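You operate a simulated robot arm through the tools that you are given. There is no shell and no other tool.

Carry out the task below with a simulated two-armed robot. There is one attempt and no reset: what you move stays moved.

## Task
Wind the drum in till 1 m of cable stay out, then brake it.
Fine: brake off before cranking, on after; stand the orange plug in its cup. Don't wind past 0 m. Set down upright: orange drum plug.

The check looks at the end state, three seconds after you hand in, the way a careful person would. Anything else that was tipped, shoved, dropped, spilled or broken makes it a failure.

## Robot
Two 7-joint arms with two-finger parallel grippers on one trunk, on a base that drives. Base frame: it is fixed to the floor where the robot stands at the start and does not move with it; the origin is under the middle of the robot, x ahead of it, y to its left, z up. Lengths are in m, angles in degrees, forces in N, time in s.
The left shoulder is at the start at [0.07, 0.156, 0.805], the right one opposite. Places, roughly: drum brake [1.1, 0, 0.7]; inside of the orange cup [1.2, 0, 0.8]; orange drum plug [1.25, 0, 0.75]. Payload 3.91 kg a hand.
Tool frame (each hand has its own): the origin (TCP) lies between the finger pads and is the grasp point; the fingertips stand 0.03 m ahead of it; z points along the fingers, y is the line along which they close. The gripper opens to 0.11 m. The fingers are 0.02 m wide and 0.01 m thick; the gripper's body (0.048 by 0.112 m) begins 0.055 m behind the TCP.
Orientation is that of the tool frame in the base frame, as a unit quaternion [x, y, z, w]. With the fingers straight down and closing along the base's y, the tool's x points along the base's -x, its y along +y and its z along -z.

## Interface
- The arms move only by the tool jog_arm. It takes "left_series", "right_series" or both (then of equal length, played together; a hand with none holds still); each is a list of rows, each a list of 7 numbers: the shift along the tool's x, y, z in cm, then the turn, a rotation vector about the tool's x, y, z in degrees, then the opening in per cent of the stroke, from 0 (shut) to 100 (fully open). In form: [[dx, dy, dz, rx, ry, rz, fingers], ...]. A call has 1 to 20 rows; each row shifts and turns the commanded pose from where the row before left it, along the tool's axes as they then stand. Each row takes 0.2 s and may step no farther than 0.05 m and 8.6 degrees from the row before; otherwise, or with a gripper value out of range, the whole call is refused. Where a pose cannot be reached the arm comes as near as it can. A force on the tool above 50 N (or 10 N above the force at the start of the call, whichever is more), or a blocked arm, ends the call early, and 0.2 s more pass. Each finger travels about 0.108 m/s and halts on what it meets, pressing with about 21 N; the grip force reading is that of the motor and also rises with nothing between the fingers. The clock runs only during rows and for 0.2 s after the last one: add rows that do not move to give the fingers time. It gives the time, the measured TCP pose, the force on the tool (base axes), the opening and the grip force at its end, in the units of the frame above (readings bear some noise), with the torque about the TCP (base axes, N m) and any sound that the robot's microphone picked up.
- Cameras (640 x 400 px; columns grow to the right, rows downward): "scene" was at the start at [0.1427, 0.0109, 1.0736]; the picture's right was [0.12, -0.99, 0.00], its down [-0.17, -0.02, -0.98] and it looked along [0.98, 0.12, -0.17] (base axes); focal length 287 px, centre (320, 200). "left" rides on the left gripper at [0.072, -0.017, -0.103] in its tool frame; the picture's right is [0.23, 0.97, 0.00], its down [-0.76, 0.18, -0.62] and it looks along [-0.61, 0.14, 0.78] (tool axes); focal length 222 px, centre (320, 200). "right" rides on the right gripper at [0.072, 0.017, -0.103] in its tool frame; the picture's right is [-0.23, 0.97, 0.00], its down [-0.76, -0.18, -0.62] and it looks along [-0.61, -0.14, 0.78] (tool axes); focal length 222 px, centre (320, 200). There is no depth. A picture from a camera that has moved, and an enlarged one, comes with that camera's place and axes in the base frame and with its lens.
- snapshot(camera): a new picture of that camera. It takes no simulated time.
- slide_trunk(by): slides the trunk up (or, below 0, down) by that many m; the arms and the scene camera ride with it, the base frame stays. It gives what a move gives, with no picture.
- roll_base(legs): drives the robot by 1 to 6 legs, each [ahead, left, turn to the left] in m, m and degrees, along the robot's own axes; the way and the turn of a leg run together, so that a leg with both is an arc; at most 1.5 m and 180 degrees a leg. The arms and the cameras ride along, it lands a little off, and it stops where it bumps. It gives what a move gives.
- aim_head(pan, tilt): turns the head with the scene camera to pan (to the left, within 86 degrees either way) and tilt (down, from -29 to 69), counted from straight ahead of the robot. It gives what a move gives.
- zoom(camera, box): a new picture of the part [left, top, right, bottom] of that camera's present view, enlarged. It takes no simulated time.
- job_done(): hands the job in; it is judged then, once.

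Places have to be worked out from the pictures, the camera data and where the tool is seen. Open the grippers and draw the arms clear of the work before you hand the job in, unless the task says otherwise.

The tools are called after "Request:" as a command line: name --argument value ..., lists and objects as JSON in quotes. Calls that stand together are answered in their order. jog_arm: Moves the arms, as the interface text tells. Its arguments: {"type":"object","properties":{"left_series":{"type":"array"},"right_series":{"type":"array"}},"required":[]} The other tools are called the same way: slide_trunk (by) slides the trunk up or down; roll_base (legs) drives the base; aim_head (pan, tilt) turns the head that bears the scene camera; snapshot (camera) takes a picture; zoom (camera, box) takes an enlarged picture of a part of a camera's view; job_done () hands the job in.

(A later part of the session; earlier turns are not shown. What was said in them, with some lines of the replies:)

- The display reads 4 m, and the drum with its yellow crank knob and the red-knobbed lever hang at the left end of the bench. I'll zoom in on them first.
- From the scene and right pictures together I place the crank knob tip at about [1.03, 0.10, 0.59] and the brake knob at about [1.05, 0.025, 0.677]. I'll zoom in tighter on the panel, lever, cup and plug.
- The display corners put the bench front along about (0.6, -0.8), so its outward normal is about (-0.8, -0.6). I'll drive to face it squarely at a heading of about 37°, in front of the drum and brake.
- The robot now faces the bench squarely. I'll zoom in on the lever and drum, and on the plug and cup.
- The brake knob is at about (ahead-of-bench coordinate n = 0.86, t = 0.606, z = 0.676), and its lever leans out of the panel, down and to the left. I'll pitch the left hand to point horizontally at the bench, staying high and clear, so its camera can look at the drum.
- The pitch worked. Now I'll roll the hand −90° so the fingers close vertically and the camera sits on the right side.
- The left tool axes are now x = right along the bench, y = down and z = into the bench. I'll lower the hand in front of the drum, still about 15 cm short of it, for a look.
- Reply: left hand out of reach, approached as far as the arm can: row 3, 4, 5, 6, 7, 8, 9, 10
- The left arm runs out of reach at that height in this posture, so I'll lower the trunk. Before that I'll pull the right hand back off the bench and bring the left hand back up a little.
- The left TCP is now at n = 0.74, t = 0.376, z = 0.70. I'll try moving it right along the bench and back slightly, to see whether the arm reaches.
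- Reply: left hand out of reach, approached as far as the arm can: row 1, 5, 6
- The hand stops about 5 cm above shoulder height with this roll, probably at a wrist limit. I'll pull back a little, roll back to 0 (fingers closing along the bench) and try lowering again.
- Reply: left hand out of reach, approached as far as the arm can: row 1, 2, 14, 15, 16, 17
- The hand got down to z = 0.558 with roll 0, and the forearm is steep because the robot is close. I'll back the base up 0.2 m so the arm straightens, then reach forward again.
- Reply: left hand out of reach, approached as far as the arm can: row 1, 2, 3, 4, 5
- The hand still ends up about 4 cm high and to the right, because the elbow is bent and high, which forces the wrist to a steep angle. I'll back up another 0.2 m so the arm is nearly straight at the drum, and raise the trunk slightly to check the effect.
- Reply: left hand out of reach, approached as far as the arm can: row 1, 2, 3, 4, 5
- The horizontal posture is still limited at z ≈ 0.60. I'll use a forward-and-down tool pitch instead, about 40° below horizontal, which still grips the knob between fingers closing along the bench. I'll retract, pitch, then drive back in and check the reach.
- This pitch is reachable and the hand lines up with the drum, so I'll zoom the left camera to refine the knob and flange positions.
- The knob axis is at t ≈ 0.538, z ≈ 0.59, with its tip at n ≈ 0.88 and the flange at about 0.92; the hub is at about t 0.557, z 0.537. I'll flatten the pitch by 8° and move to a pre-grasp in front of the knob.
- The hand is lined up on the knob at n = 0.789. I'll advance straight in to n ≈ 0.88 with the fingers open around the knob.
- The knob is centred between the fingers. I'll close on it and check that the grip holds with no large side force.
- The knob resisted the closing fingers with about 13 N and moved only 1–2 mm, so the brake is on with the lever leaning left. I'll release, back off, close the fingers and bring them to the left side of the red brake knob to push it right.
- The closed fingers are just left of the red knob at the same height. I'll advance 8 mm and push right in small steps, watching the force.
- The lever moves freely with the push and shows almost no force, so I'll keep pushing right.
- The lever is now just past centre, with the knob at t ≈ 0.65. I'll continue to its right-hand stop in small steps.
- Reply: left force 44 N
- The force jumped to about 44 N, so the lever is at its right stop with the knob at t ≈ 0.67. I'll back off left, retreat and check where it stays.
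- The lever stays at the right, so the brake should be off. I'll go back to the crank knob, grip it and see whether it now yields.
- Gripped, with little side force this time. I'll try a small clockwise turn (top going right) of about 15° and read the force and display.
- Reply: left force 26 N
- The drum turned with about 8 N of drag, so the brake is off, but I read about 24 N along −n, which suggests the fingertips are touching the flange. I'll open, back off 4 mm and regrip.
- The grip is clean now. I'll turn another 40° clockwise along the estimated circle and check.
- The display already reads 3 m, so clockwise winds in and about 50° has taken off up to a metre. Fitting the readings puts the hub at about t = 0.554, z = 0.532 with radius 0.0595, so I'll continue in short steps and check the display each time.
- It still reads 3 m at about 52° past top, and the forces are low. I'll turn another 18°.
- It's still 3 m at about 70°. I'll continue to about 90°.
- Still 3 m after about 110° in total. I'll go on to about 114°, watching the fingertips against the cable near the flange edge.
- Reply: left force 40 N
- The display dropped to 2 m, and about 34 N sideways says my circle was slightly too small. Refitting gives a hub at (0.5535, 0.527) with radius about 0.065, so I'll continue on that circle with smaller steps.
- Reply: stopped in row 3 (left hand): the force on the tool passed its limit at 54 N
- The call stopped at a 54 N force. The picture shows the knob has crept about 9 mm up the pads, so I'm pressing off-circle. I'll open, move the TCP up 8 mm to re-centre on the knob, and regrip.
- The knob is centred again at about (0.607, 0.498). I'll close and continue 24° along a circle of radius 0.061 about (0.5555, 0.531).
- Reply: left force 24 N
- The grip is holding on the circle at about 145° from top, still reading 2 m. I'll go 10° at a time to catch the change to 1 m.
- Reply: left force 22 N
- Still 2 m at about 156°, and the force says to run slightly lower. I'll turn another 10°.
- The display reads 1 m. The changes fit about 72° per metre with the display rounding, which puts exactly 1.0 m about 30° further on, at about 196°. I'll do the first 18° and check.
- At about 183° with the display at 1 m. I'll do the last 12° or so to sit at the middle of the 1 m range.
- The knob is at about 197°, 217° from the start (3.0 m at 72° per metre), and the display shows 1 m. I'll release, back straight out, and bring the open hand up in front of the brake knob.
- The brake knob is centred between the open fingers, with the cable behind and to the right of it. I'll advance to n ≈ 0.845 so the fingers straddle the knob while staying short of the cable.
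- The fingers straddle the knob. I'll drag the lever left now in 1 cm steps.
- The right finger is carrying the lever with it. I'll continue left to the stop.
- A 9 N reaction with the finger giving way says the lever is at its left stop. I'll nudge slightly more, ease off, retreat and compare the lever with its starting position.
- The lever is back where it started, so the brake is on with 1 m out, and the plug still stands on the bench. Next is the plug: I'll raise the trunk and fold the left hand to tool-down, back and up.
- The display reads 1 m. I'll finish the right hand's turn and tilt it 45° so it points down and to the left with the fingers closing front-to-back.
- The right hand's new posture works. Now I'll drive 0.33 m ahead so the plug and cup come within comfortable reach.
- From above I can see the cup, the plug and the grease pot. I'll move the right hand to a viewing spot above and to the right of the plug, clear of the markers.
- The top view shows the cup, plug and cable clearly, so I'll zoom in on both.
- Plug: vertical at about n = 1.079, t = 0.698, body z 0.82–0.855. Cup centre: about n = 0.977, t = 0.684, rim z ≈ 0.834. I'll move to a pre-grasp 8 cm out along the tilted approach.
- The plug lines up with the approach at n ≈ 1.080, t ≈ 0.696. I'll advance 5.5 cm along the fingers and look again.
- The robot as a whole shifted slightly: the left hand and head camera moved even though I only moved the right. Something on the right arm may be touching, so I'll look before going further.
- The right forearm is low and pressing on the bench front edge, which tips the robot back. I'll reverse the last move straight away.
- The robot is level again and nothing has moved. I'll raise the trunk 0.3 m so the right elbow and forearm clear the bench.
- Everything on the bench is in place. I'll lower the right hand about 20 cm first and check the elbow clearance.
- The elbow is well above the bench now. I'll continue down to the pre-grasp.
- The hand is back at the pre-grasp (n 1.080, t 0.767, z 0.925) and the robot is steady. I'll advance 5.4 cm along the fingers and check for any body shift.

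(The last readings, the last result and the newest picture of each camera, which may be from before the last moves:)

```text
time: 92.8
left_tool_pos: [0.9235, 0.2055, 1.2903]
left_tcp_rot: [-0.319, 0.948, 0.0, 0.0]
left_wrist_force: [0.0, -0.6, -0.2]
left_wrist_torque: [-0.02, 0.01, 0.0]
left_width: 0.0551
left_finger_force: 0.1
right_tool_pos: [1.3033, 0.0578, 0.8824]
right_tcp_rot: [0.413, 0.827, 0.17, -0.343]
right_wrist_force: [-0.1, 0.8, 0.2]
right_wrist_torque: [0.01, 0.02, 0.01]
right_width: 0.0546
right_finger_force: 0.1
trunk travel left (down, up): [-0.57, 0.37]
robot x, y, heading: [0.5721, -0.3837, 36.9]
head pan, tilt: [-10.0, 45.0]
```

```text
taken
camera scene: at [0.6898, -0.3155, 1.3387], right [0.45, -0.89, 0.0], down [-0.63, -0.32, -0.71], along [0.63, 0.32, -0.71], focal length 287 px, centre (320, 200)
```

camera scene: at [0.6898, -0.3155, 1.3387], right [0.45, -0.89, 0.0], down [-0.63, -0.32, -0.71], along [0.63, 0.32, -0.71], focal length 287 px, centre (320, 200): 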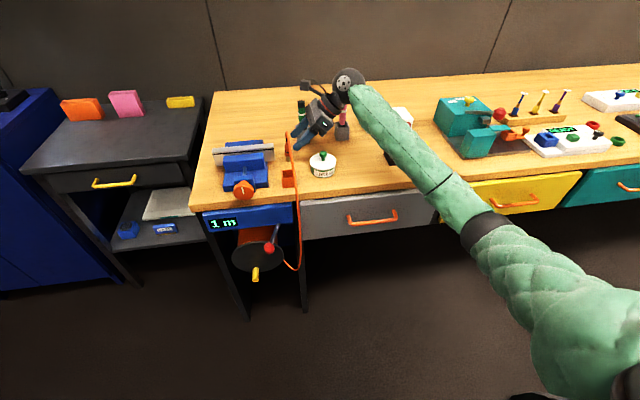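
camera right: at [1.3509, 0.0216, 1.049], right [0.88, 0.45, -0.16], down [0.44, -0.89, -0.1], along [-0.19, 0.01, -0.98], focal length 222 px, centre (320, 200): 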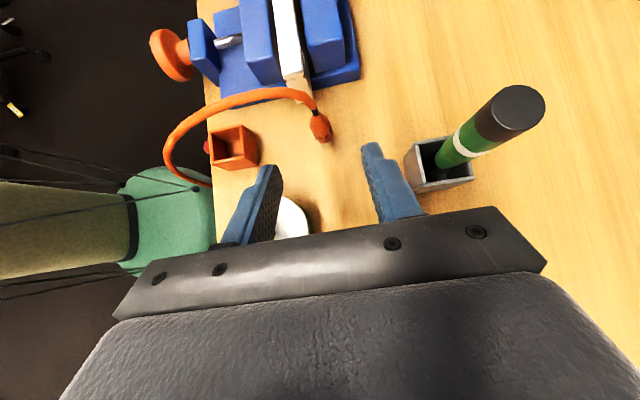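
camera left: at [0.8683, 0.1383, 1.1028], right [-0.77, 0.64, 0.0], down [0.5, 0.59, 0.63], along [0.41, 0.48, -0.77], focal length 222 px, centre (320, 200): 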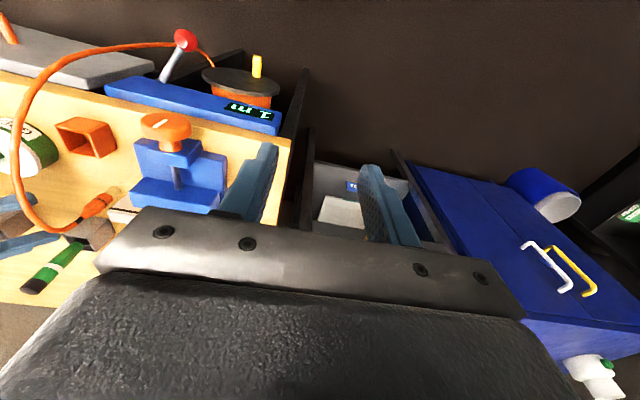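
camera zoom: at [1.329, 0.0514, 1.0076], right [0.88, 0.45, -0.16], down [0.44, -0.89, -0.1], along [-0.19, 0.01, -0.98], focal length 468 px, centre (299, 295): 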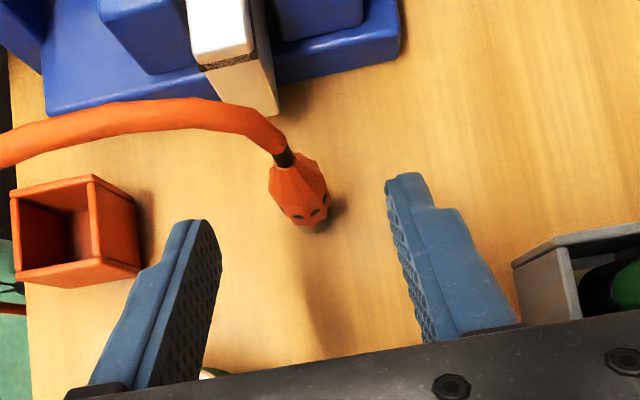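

It's stable and the plug sits midway between the fingers, at about n = 1.081, t = 0.694. I'll make the final 2.8 cm advance.

Request:
jog_arm --right_series '[[0.2, 0, 1.4, 0, 0, 0, 50], [0.2, 0, 1.35, 0, 0, 0, 50], [0, 0, 0, 0, 0, 0, 50]]'

Request:
zoom --camera "right" --box '[180, 60, 480, 250]'

Request:
zoom --camera "scene" --box '[240, 70, 400, 200]'

Request:
snapshot --camera "left"

```text
time: 93.6
left_tool_pos: [0.924, 0.2049, 1.2913]
left_tcp_rot: [-0.319, 0.948, -0.001, 0.001]
left_wrist_force: [-0.4, -0.8, -0.2]
left_wrist_torque: [0.01, 0.0, 0.0]
left_width: 0.0549
left_finger_force: 0.2
right_tool_pos: [1.2891, 0.0767, 0.8644]
right_tcp_rot: [0.415, 0.825, 0.172, -0.343]
right_wrist_force: [0.1, -0.2, 0.7]
right_wrist_torque: [0.0, 0.02, 0.0]
right_width: 0.0549
right_finger_force: 0.1
trunk travel left (down, up): [-0.57, 0.37]
robot x, y, heading: [0.5772, -0.384, 36.6]
head pan, tilt: [-10.0, 45.0]
```

```text
2.11 times, centred on (330, 155) of right
camera zoom: at [1.3151, 0.0699, 0.9908], right [0.88, 0.45, -0.16], down [0.44, -0.89, -0.1], along [-0.19, 0.01, -0.98], focal length 468 px, centre (299, 295)
```

zoom: 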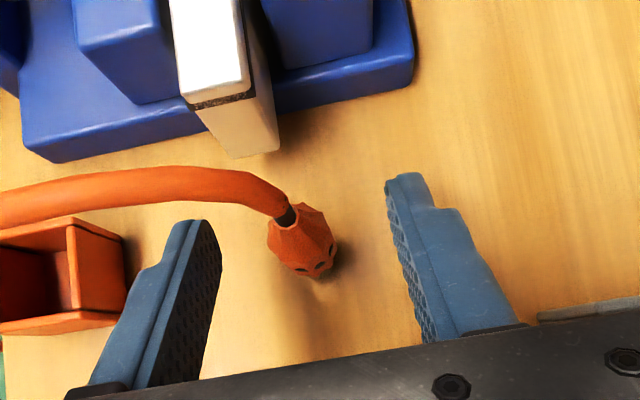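

```text
3.08 times, centred on (320, 135) of scene
camera zoom: at [0.6898, -0.3153, 1.3387], right [0.45, -0.89, 0.0], down [-0.63, -0.32, -0.71], along [0.63, 0.32, -0.71], focal length 884 px, centre (320, 400)
```

zoom: 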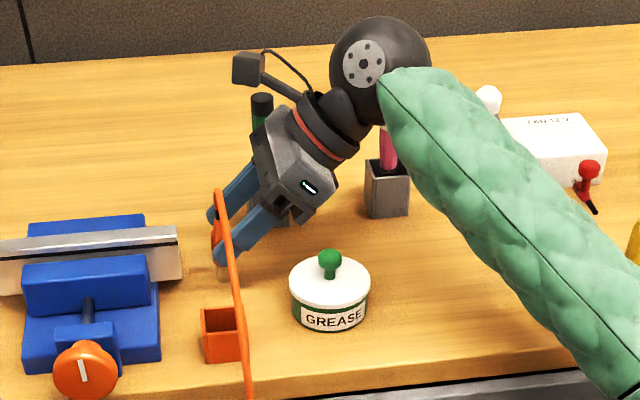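

```text
taken
camera left: at [0.8765, 0.1476, 1.3949], right [-0.77, 0.64, 0.0], down [0.5, 0.6, 0.62], along [0.4, 0.48, -0.78], focal length 222 px, centre (320, 200)
```

left: 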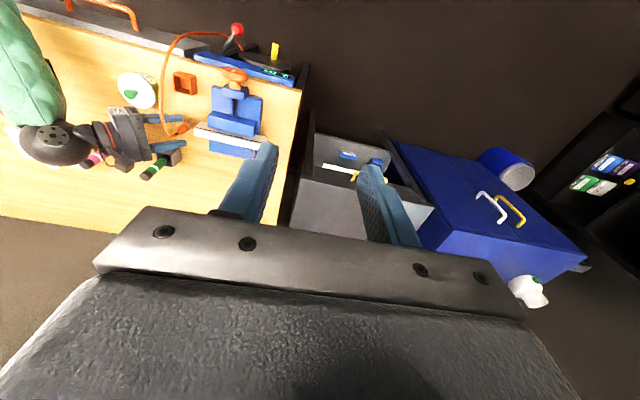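

The plug sits about 1 cm inside the fingertips, centred. I'll close on it.

Request:
jog_arm --right_series '[[0, 0, 0, 0, 0, 0, 30], [0, 0, 0, 0, 0, 0, 20], [0, 0, 0, 0, 0, 0, 10], [0, 0, 0, 0, 0, 0, 8], [0, 0, 0, 0, 0, 0, 8]]'

Request:
zoom --camera "right" --box '[180, 60, 480, 250]'

Request:
zoom --camera "scene" --box '[270, 100, 350, 200]'

```text
time: 94.8
left_tool_pos: [0.9236, 0.2058, 1.2905]
left_tcp_rot: [-0.319, 0.948, 0.0, 0.0]
left_wrist_force: [0.3, 0.4, 0.6]
left_wrist_torque: [0.01, -0.01, -0.01]
left_width: 0.0548
left_finger_force: 0.2
right_tool_pos: [1.289, 0.076, 0.8658]
right_tcp_rot: [0.414, 0.826, 0.171, -0.343]
right_wrist_force: [0.5, -0.2, 0.0]
right_wrist_torque: [0.02, 0.03, 0.01]
right_width: 0.0174
right_finger_force: 20.8
trunk travel left (down, up): [-0.57, 0.37]
robot x, y, heading: [0.5777, -0.3815, 36.9]
head pan, tilt: [-10.0, 45.0]
```

```text
2.11 times, centred on (330, 155) of right
camera zoom: at [1.315, 0.07, 0.9907], right [0.88, 0.45, -0.16], down [0.44, -0.89, -0.1], along [-0.19, 0.01, -0.98], focal length 468 px, centre (299, 295)
```

zoom: 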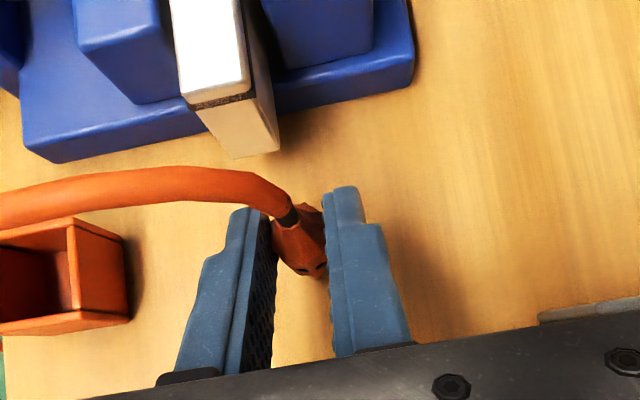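

```text
4.00 times, centred on (310, 150) of scene
camera zoom: at [0.6897, -0.3151, 1.3387], right [0.45, -0.89, 0.0], down [-0.63, -0.32, -0.71], along [0.63, 0.32, -0.71], focal length 1150 px, centre (360, 400)
```

zoom: 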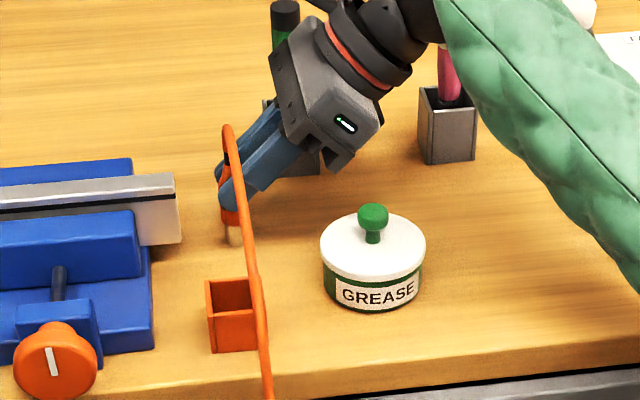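

Gripped at 17 mm width. I'll lift straight up 5.5 cm and check that the plug comes along upright.

Request:
jog_arm --right_series '[[0.71, 0, -0.7, 0, 0, 0, 8], [1.06, 0, -1.05, 0, 0, 0, 8], [1.06, 0, -1.05, 0, 0, 0, 8], [1.06, 0, -1.05, 0, 0, 0, 8], [0, 0, 0, 0, 0, 0, 8]]'

Request:
zoom --camera "right" --box '[180, 60, 480, 250]'

Request:
zoom --camera "scene" --box '[260, 80, 360, 200]'

```text
time: 96.0
left_tool_pos: [0.9241, 0.2047, 1.2923]
left_tcp_rot: [-0.319, 0.948, 0.0, 0.001]
left_wrist_force: [0.3, 0.4, 0.7]
left_wrist_torque: [0.01, -0.02, 0.0]
left_width: 0.0548
left_finger_force: 0.0
right_tool_pos: [1.2887, 0.0773, 0.9206]
right_tcp_rot: [0.414, 0.826, 0.171, -0.342]
right_wrist_force: [-0.3, -0.1, 0.2]
right_wrist_torque: [0.05, 0.0, -0.02]
right_width: 0.017
right_finger_force: 20.9
trunk travel left (down, up): [-0.57, 0.37]
robot x, y, heading: [0.578, -0.3823, 36.9]
head pan, tilt: [-10.0, 45.0]
```

```text
2.11 times, centred on (330, 155) of right
camera zoom: at [1.3148, 0.0711, 1.0451], right [0.88, 0.45, -0.16], down [0.44, -0.89, -0.1], along [-0.19, 0.01, -0.98], focal length 468 px, centre (299, 295)
```

zoom: 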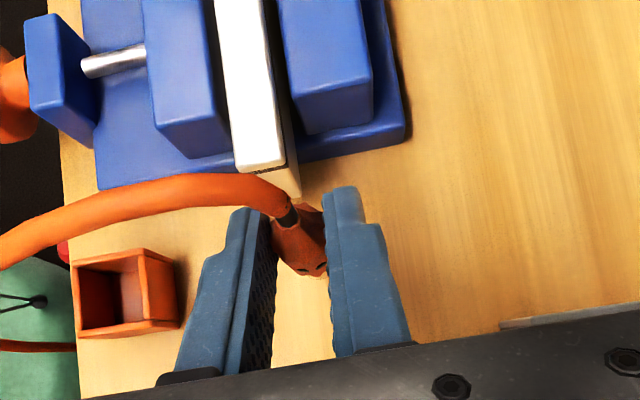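

```text
3.33 times, centred on (310, 140) of scene
camera zoom: at [0.6899, -0.3151, 1.3386], right [0.45, -0.89, 0.0], down [-0.63, -0.32, -0.71], along [0.63, 0.32, -0.71], focal length 958 px, centre (353, 400)
```

zoom: 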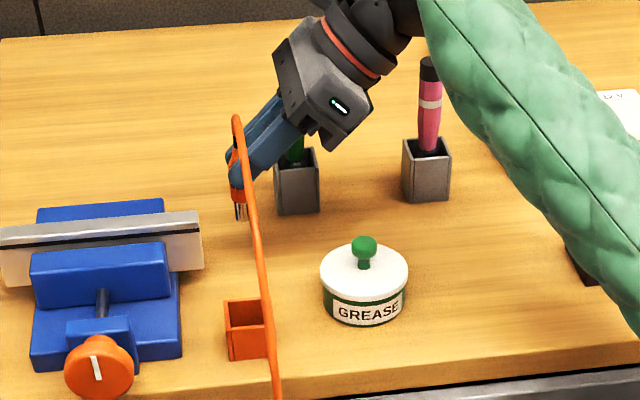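

The plug is held upright and lifted. I'll carry it to above the cup: 10.4 cm toward the robot and 1.2 cm left.

Request:
jog_arm --right_series '[[0.2, -2.1, 0.2, 0, 0, 0, 8], [0.2, -2.1, 0.2, 0, 0, 0, 8], [0.2, -2.1, 0.2, 0, 0, 0, 8], [0.1, -2.1, 0.1, 0, 0, 0, 8], [0.1, -2.0, 0.1, 0, 0, 0, 8], [0, 0, 0, 0, 0, 0, 8]]'

Request:
zoom --camera "right" --box '[180, 60, 480, 250]'

Request:
zoom --camera "scene" --box '[260, 100, 360, 220]'

```text
time: 97.4
left_tool_pos: [0.924, 0.2053, 1.2921]
left_tcp_rot: [-0.319, 0.948, 0.0, 0.0]
left_wrist_force: [-0.2, -0.1, 0.0]
left_wrist_torque: [-0.04, -0.01, -0.01]
left_width: 0.055
left_finger_force: 0.2
right_tool_pos: [1.1994, 0.0265, 0.9194]
right_tcp_rot: [0.414, 0.826, 0.171, -0.343]
right_wrist_force: [0.6, -0.3, 0.4]
right_wrist_torque: [-0.03, -0.01, 0.01]
right_width: 0.0172
right_finger_force: 20.2
trunk travel left (down, up): [-0.57, 0.37]
robot x, y, heading: [0.5792, -0.3791, 36.6]
head pan, tilt: [-10.0, 45.0]
```

```text
2.11 times, centred on (330, 155) of right
camera zoom: at [1.2262, 0.0198, 1.0445], right [0.88, 0.45, -0.16], down [0.44, -0.89, -0.1], along [-0.19, 0.01, -0.98], focal length 468 px, centre (299, 295)
```

zoom: 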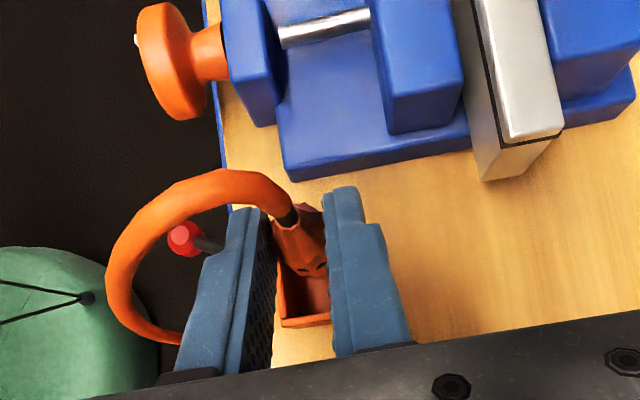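

```text
3.33 times, centred on (310, 160) of scene
camera zoom: at [0.6899, -0.3149, 1.3386], right [0.45, -0.89, 0.0], down [-0.63, -0.32, -0.71], along [0.63, 0.32, -0.71], focal length 958 px, centre (353, 333)
```

zoom: 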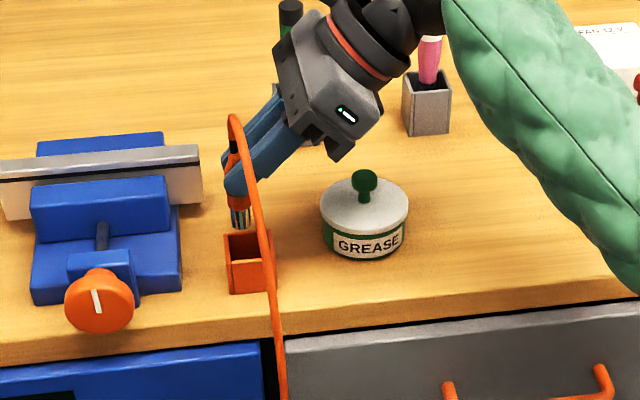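

The plug is over the cup, perhaps 2 mm left of centre. I'll lower 3 cm with a 2 mm shift right so the pins just enter the rim, then look.

Request:
jog_arm --right_series '[[-0.78, 0, 0.63, 0, 0, 0, 8], [-0.78, -0.05, 0.66, 0, 0, 0, 8], [-0.72, -0.05, 0.68, 0, 0, 0, 8], [0, 0, 0, 0, 0, 0, 8]]'

Request:
zoom --camera "right" --box '[220, 100, 400, 220]'

Request:
zoom --camera "scene" --box '[260, 120, 340, 220]'

```text
time: 98.4
left_tool_pos: [0.9223, 0.2061, 1.2914]
left_tcp_rot: [-0.319, 0.948, 0.0, 0.001]
left_wrist_force: [0.9, 0.7, 0.2]
left_wrist_torque: [-0.01, 0.0, 0.0]
left_width: 0.0548
left_finger_force: 0.1
right_tool_pos: [1.2001, 0.0222, 0.89]
right_tcp_rot: [0.415, 0.826, 0.172, -0.342]
right_wrist_force: [0.9, 1.6, -1.4]
right_wrist_torque: [-0.01, -0.04, -0.02]
right_width: 0.0173
right_finger_force: 21.3
trunk travel left (down, up): [-0.57, 0.37]
robot x, y, heading: [0.5772, -0.3803, 36.6]
head pan, tilt: [-10.0, 45.0]
```

```text
3.33 times, centred on (310, 160) of right
camera zoom: at [1.226, 0.0158, 1.0146], right [0.88, 0.45, -0.16], down [0.44, -0.89, -0.1], along [-0.19, 0.01, -0.98], focal length 740 px, centre (353, 333)
```

zoom: 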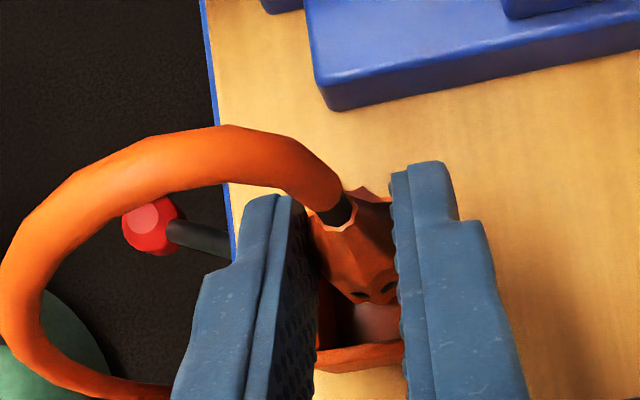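

```text
4.00 times, centred on (300, 170) of scene
camera zoom: at [0.6897, -0.315, 1.3387], right [0.45, -0.89, 0.0], down [-0.63, -0.32, -0.71], along [0.63, 0.32, -0.71], focal length 1150 px, centre (400, 320)
```

zoom: 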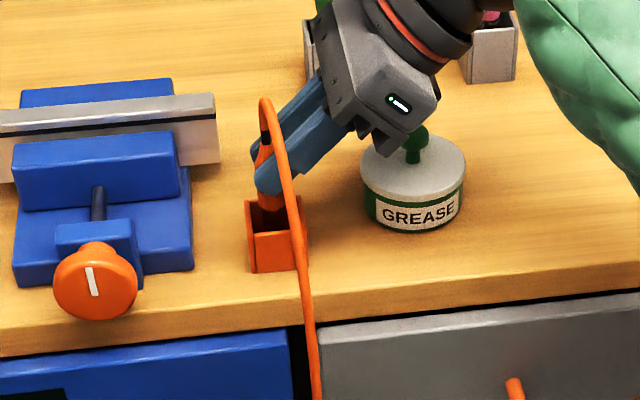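

The pins are inside the cup walls. I'll lower the last 2 cm slowly.

Request:
jog_arm --right_series '[[-0.36, 0, 0.35, 0, 0, 0, 8], [-0.36, 0, 0.35, 0, 0, 0, 8], [-0.36, 0, 0.35, 0, 0, 0, 8], [-0.3, 0, 0.3, 0, 0, 0, 8], [0, 0, 0, 0, 0, 0, 8]]'

Request:
zoom --camera "right" --box '[220, 100, 400, 220]'

Request:
zoom --camera "scene" --box '[260, 120, 340, 220]'

```text
time: 99.6
left_tool_pos: [0.9234, 0.2042, 1.2909]
left_tcp_rot: [-0.319, 0.948, -0.001, 0.001]
left_wrist_force: [0.4, -0.8, -0.7]
left_wrist_torque: [0.0, 0.01, 0.01]
left_width: 0.0549
left_finger_force: 0.1
right_tool_pos: [1.1999, 0.0227, 0.8703]
right_tcp_rot: [0.414, 0.825, 0.172, -0.343]
right_wrist_force: [0.2, 0.8, 1.4]
right_wrist_torque: [0.01, 0.0, -0.05]
right_width: 0.0172
right_finger_force: 20.7
trunk travel left (down, up): [-0.57, 0.37]
robot x, y, heading: [0.5767, -0.3816, 36.5]
head pan, tilt: [-10.0, 45.0]
```

```text
3.33 times, centred on (310, 160) of right
camera zoom: at [1.2261, 0.0167, 0.9957], right [0.88, 0.45, -0.16], down [0.44, -0.89, -0.1], along [-0.19, 0.01, -0.98], focal length 740 px, centre (353, 333)
```

zoom: 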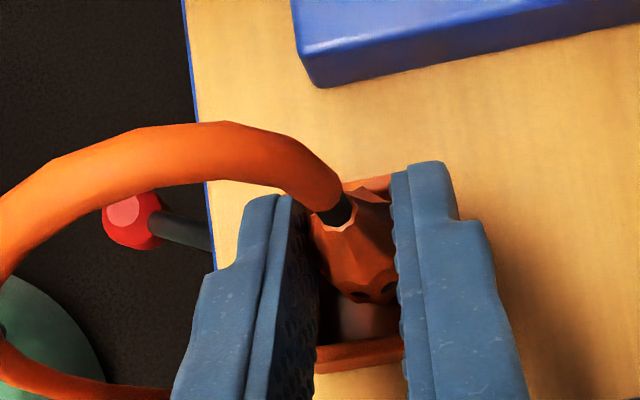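

```text
4.00 times, centred on (300, 170) of scene
camera zoom: at [0.6896, -0.3152, 1.3387], right [0.45, -0.89, 0.0], down [-0.63, -0.32, -0.71], along [0.63, 0.32, -0.71], focal length 1150 px, centre (400, 320)
```

zoom: 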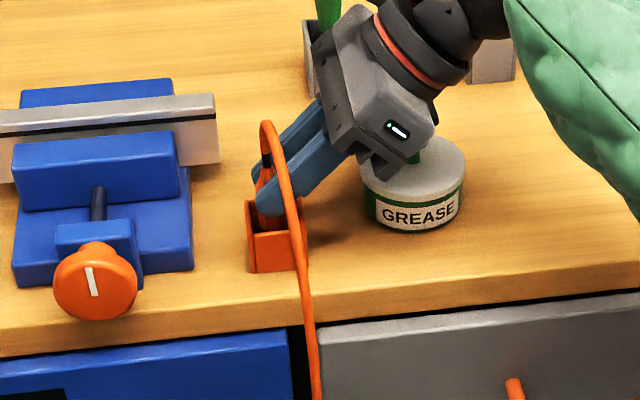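

There's no floor contact yet at z = 0.870. I'll creep down a few more millimetres until a small force shows.

Request:
jog_arm --right_series '[[-0.11, 0, 0.11, 0, 0, 0, 8], [-0.11, 0, 0.11, 0, 0, 0, 8], [0, 0, 0, 0, 0, 0, 8]]'

Request:
zoom --camera "scene" --box '[260, 120, 340, 220]'

```text
time: 100.4
left_tool_pos: [0.9228, 0.2042, 1.2935]
left_tcp_rot: [-0.319, 0.948, 0.0, 0.001]
left_wrist_force: [-0.3, -0.3, -0.8]
left_wrist_torque: [0.0, 0.03, 0.02]
left_width: 0.0552
left_finger_force: 0.1
right_tool_pos: [1.1999, 0.0224, 0.8692]
right_tcp_rot: [0.413, 0.826, 0.171, -0.342]
right_wrist_force: [2.0, 1.0, 18.1]
right_wrist_torque: [0.21, 0.04, -0.01]
right_width: 0.0172
right_finger_force: 20.5
trunk travel left (down, up): [-0.57, 0.37]
robot x, y, heading: [0.5788, -0.3847, 36.6]
head pan, tilt: [-10.0, 45.0]
```

```text
4.00 times, centred on (300, 170) of scene
camera zoom: at [0.6889, -0.3158, 1.3389], right [0.45, -0.89, 0.0], down [-0.63, -0.32, -0.71], along [0.63, 0.32, -0.71], focal length 1150 px, centre (400, 320)
```

zoom: 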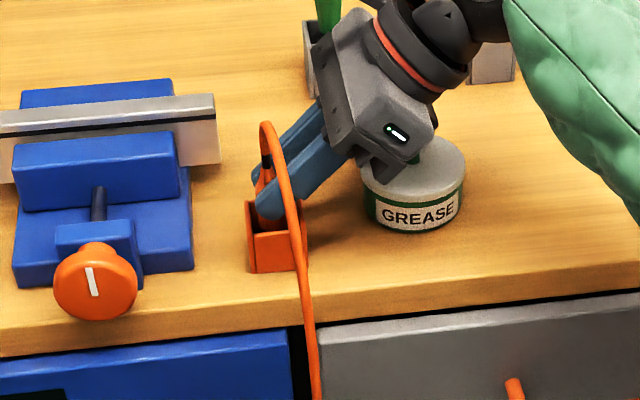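

An 18 N upward force means the plug is seated on the cup floor. I'll ease up a millimetre, then open the fingers.

Request:
jog_arm --right_series '[[0.08, 0, -0.08, 0, 0, 0, 8], [0, 0, 0, 0, 0, 0, 22], [0, 0, 0, 0, 0, 0, 35], [0, 0, 0, 0, 0, 0, 45], [0, 0, 0, 0, 0, 0, 45]]'

Request:
zoom --camera "right" --box '[220, 100, 400, 220]'

Request:
zoom --camera "scene" --box '[260, 120, 340, 220]'

```text
time: 101.6
left_tool_pos: [0.9231, 0.2059, 1.2927]
left_tcp_rot: [-0.319, 0.948, 0.0, 0.0]
left_wrist_force: [0.2, 0.0, 0.0]
left_wrist_torque: [-0.01, 0.02, 0.0]
left_width: 0.0548
left_finger_force: 0.1
right_tool_pos: [1.1993, 0.0233, 0.8692]
right_tcp_rot: [0.414, 0.826, 0.171, -0.342]
right_wrist_force: [-0.7, 0.3, -0.2]
right_wrist_torque: [-0.02, -0.02, -0.03]
right_width: 0.0493
right_finger_force: 0.1
trunk travel left (down, up): [-0.57, 0.37]
robot x, y, heading: [0.5758, -0.3814, 36.6]
head pan, tilt: [-10.0, 45.0]
```

```text
3.33 times, centred on (310, 160) of right
camera zoom: at [1.2259, 0.0168, 0.9939], right [0.88, 0.45, -0.16], down [0.44, -0.89, -0.1], along [-0.19, 0.01, -0.98], focal length 740 px, centre (353, 333)
```

zoom: 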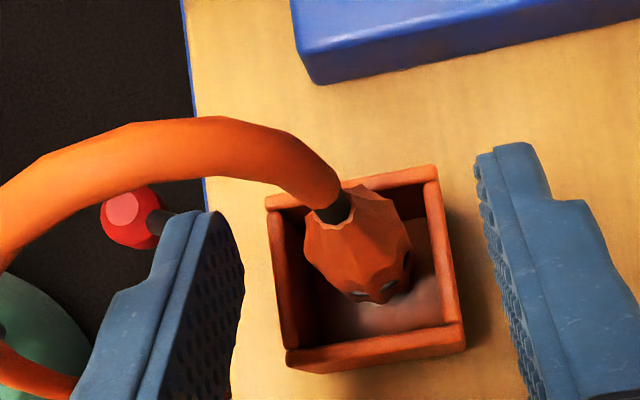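

```text
4.00 times, centred on (300, 170) of scene
camera zoom: at [0.6897, -0.3151, 1.3387], right [0.45, -0.89, 0.0], down [-0.63, -0.32, -0.71], along [0.63, 0.32, -0.71], focal length 1150 px, centre (400, 320)
```

zoom: 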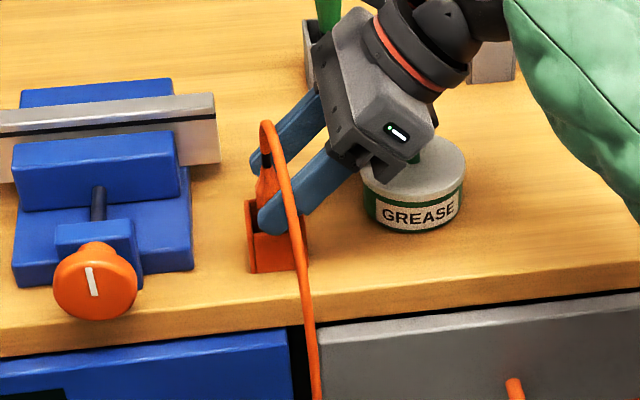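

The plug stands upright in the cup and the fingers are clear of it. I'll back out along the fingers, then rise.

Request:
jog_arm --right_series '[[0, 0, -1.5, 0, 0, 0, 45], [0, 0, -2.5, 0, 0, 0, 45], [0, 0, -2.5, 0, 0, 0, 45], [0, 0, -2.5, 0, 0, 0, 45], [2.1, 0, -2.5, 0, 0, 0, 45], [2.5, 0, -2.5, 0, 0, 0, 45], [2.5, 0, -2.5, 0, 0, 0, 45], [2.5, 0, -2.5, 0, 0, 0, 45], [2.5, 0, -2.5, 0, 0, 0, 45], [0, 0, 0, 0, 0, 0, 45]]'

Request:
snapshot --camera "scene"

Request:
zoom --camera "scene" --box '[260, 120, 340, 220]'

```text
time: 103.8
left_tool_pos: [0.9243, 0.2055, 1.2913]
left_tcp_rot: [-0.319, 0.948, 0.0, 0.0]
left_wrist_force: [-0.3, 0.3, -0.5]
left_wrist_torque: [-0.03, 0.04, -0.01]
left_width: 0.0548
left_finger_force: 0.0
right_tool_pos: [1.2405, -0.0314, 1.1052]
right_tcp_rot: [0.415, 0.825, 0.171, -0.343]
right_wrist_force: [0.8, 0.3, 0.1]
right_wrist_torque: [-0.01, 0.03, -0.03]
right_width: 0.0496
right_finger_force: 0.0
trunk travel left (down, up): [-0.57, 0.37]
robot x, y, heading: [0.5742, -0.382, 36.6]
head pan, tilt: [-10.0, 45.0]
```

```text
taken
camera scene: at [0.6902, -0.3152, 1.3386], right [0.45, -0.89, 0.0], down [-0.63, -0.32, -0.71], along [0.63, 0.32, -0.71], focal length 287 px, centre (320, 200)
```

scene: 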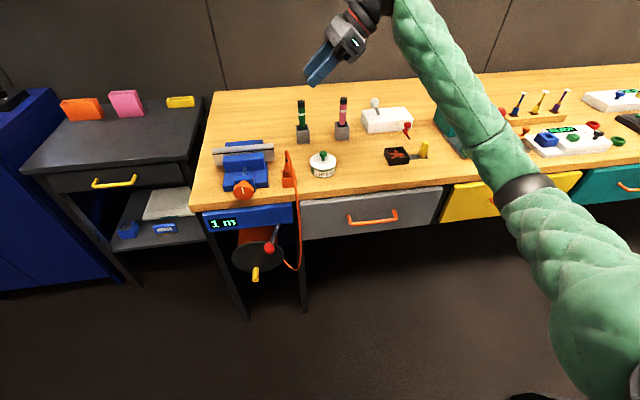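

```text
4.00 times, centred on (300, 170) of scene
camera zoom: at [0.6902, -0.3152, 1.3386], right [0.45, -0.89, 0.0], down [-0.63, -0.32, -0.71], along [0.63, 0.32, -0.71], focal length 1150 px, centre (400, 320)
```

zoom: 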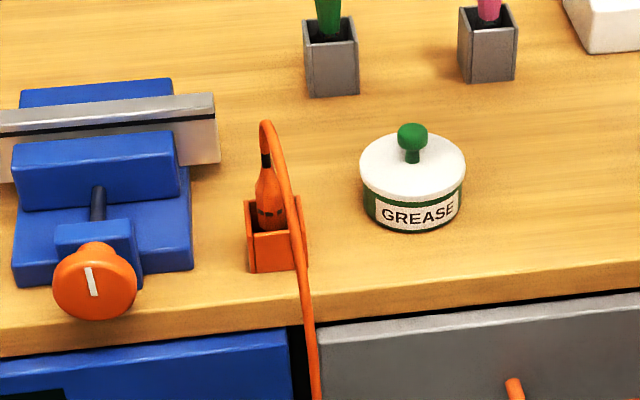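

The plug stands in its cup and the display still reads 1 m. I'll check the yellow piece and black box near where the forearm touched the bench.

Request:
zoom --camera "scene" --box '[360, 90, 480, 180]'

Request:
zoom --camera "scene" --box '[190, 180, 320, 290]'

Request:
snapshot --camera "right"

```text
4.44 times, centred on (420, 135) of scene
camera zoom: at [0.6902, -0.3152, 1.3386], right [0.45, -0.89, 0.0], down [-0.63, -0.32, -0.71], along [0.63, 0.32, -0.71], focal length 1277 px, centre (-124, 489)
```

zoom: 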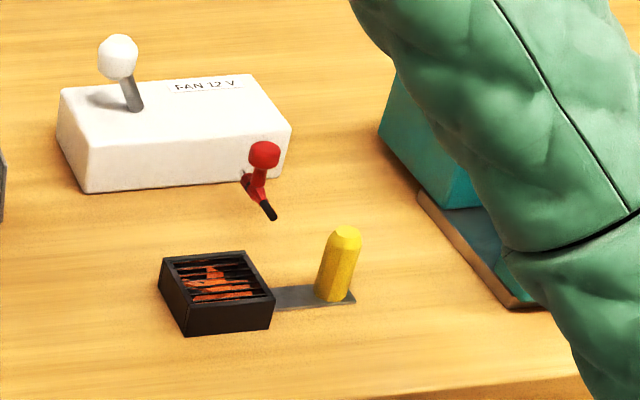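

```text
3.64 times, centred on (255, 235) of scene
camera zoom: at [0.6902, -0.3152, 1.3386], right [0.45, -0.89, 0.0], down [-0.63, -0.32, -0.71], along [0.63, 0.32, -0.71], focal length 1045 px, centre (556, 73)
```

zoom: 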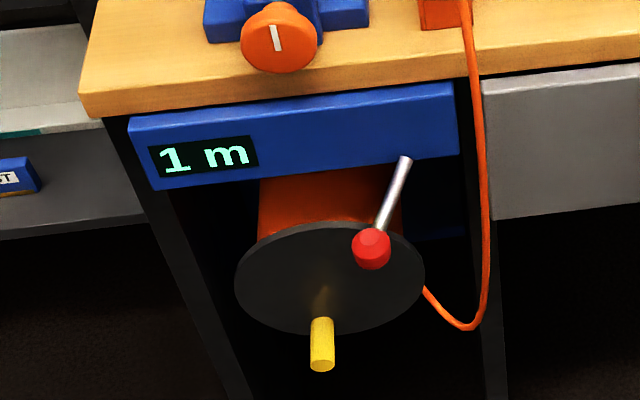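

```text
taken
camera right: at [1.2663, -0.0379, 1.2315], right [0.88, 0.45, -0.16], down [0.44, -0.89, -0.1], along [-0.19, 0.01, -0.98], focal length 222 px, centre (320, 200)
```

right: 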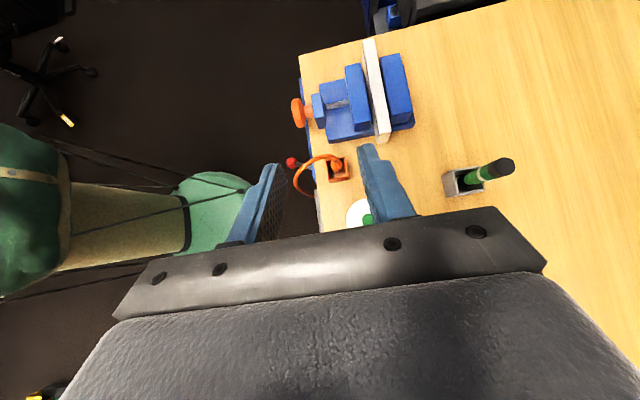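

Everything is in place: lever left (brake on), display 1 m, nothing tipped. I'll open both grippers fully and back the robot away from the bench.

Request:
jog_arm --left_series '[[0, 0, 0, 0, 0, 0, 100], [0, 0, 0, 0, 0, 0, 100], [0, 0, 0, 0, 0, 0, 100]]' --right_series '[[2, 0, -2, 0, 0, 0, 70], [2, 0, -2, 0, 0, 0, 100], [0, 0, 0, 0, 0, 0, 100]]'

Request:
roll_base --legs '[[-0.35, 0, 0]]'

Request:
aim_head --pan 0 --tilt 35

Request:
snapshot --camera "scene"

Request:
zoom --camera "scene" --box '[240, 80, 400, 240]'

```text
time: 104.6
left_tool_pos: [0.9241, 0.2047, 1.2915]
left_tcp_rot: [-0.319, 0.948, 0.0, 0.001]
left_wrist_force: [0.1, 0.4, -0.4]
left_wrist_torque: [0.02, -0.01, -0.04]
left_width: 0.11
left_finger_force: 0.0
right_tool_pos: [1.2398, -0.0309, 1.1625]
right_tcp_rot: [0.415, 0.826, 0.171, -0.342]
right_wrist_force: [-0.2, -0.4, -0.2]
right_wrist_torque: [0.04, 0.0, 0.01]
right_width: 0.1099
right_finger_force: 0.1
trunk travel left (down, up): [-0.57, 0.37]
robot x, y, heading: [0.5782, -0.3829, 36.6]
head pan, tilt: [-10.0, 45.0]
```

```text
time: 106.9
left_tool_pos: [0.6386, -0.0061, 1.2926]
left_tcp_rot: [-0.32, 0.947, 0.001, 0.001]
left_wrist_force: [-0.1, 0.8, 0.8]
left_wrist_torque: [0.03, -0.02, 0.0]
left_width: 0.1099
left_finger_force: 0.0
right_tool_pos: [0.9559, -0.2422, 1.1641]
right_tcp_rot: [0.413, 0.827, 0.171, -0.342]
right_wrist_force: [0.0, 0.0, 0.8]
right_wrist_torque: [0.0, -0.02, -0.02]
right_width: 0.1097
right_finger_force: 0.1
trunk travel left (down, up): [-0.57, 0.37]
robot x, y, heading: [0.2917, -0.5932, 36.9]
head pan, tilt: [-10.0, 45.0]
```

```text
time: 107.6
left_tool_pos: [0.6403, -0.0043, 1.2927]
left_tcp_rot: [-0.32, 0.947, 0.0, 0.001]
left_wrist_force: [0.4, -0.3, -0.5]
left_wrist_torque: [-0.01, -0.02, 0.0]
left_width: 0.1102
left_finger_force: 0.1
right_tool_pos: [0.9559, -0.2427, 1.1629]
right_tcp_rot: [0.414, 0.826, 0.171, -0.343]
right_wrist_force: [0.3, 0.0, 0.1]
right_wrist_torque: [0.01, 0.01, -0.01]
right_width: 0.1101
right_finger_force: 0.1
trunk travel left (down, up): [-0.57, 0.37]
robot x, y, heading: [0.2933, -0.589, 37.0]
head pan, tilt: [0.0, 35.0]
```

```text
taken
camera scene: at [0.4048, -0.5101, 1.3534], right [0.6, -0.8, 0.0], down [-0.46, -0.34, -0.82], along [0.66, 0.49, -0.57], focal length 287 px, centre (320, 200)
```

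scene: 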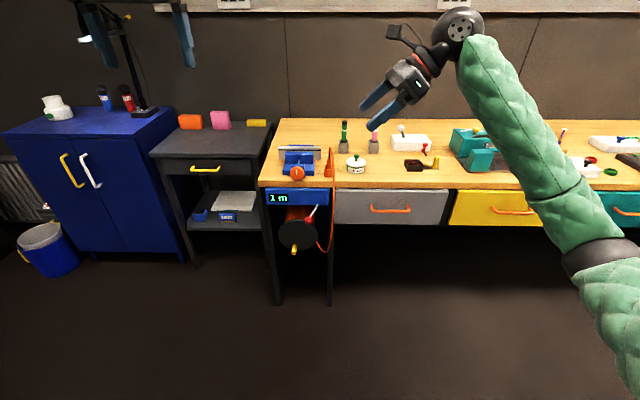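

```text
2.50 times, centred on (320, 160) of scene
camera zoom: at [0.4048, -0.5101, 1.3534], right [0.6, -0.8, 0.0], down [-0.46, -0.34, -0.82], along [0.66, 0.49, -0.57], focal length 718 px, centre (320, 300)
```

zoom: 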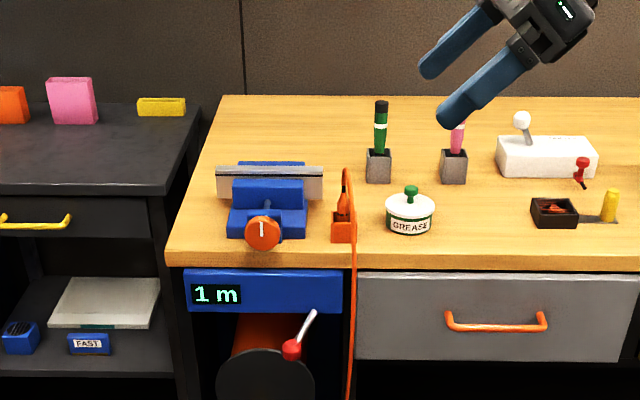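

The end state looks right: 1 m on the display, brake lever back at its braked position, plug upright in its cup, arms clear and grippers open. I'm handing the job in.

Request:
job_done

```text
The job is handed in.
```

I wound the drum in to 1 m, put the brake back on, stood the orange plug upright in its cup, and handed the job in. I don't know the judge's verdict, only that the hand-in went through.

- **Cable:** the display reads 1 m. I stopped about 217° from the start, which at roughly 72° per metre is 3.0 m wound in. The cable never got near 0 m.
- **Brake:** the lever has no marking. I took its starting position, leaning left, as on because the crank wouldn't give there. I pushed it right before cranking and back to the left stop afterwards.
- **Plug:** I lowered it until it touched the cup floor and let go. It stood upright in every picture after that.
- **Forearm contact:** while I was reaching for the plug, the right forearm pressed on the front edge of the bench and tipped the robot back slightly. I backed off and raised the trunk. The later pictures show nothing on the bench moved or tipped.

Both grippers are open, and the robot is backed about 0.35 m away from the bench.
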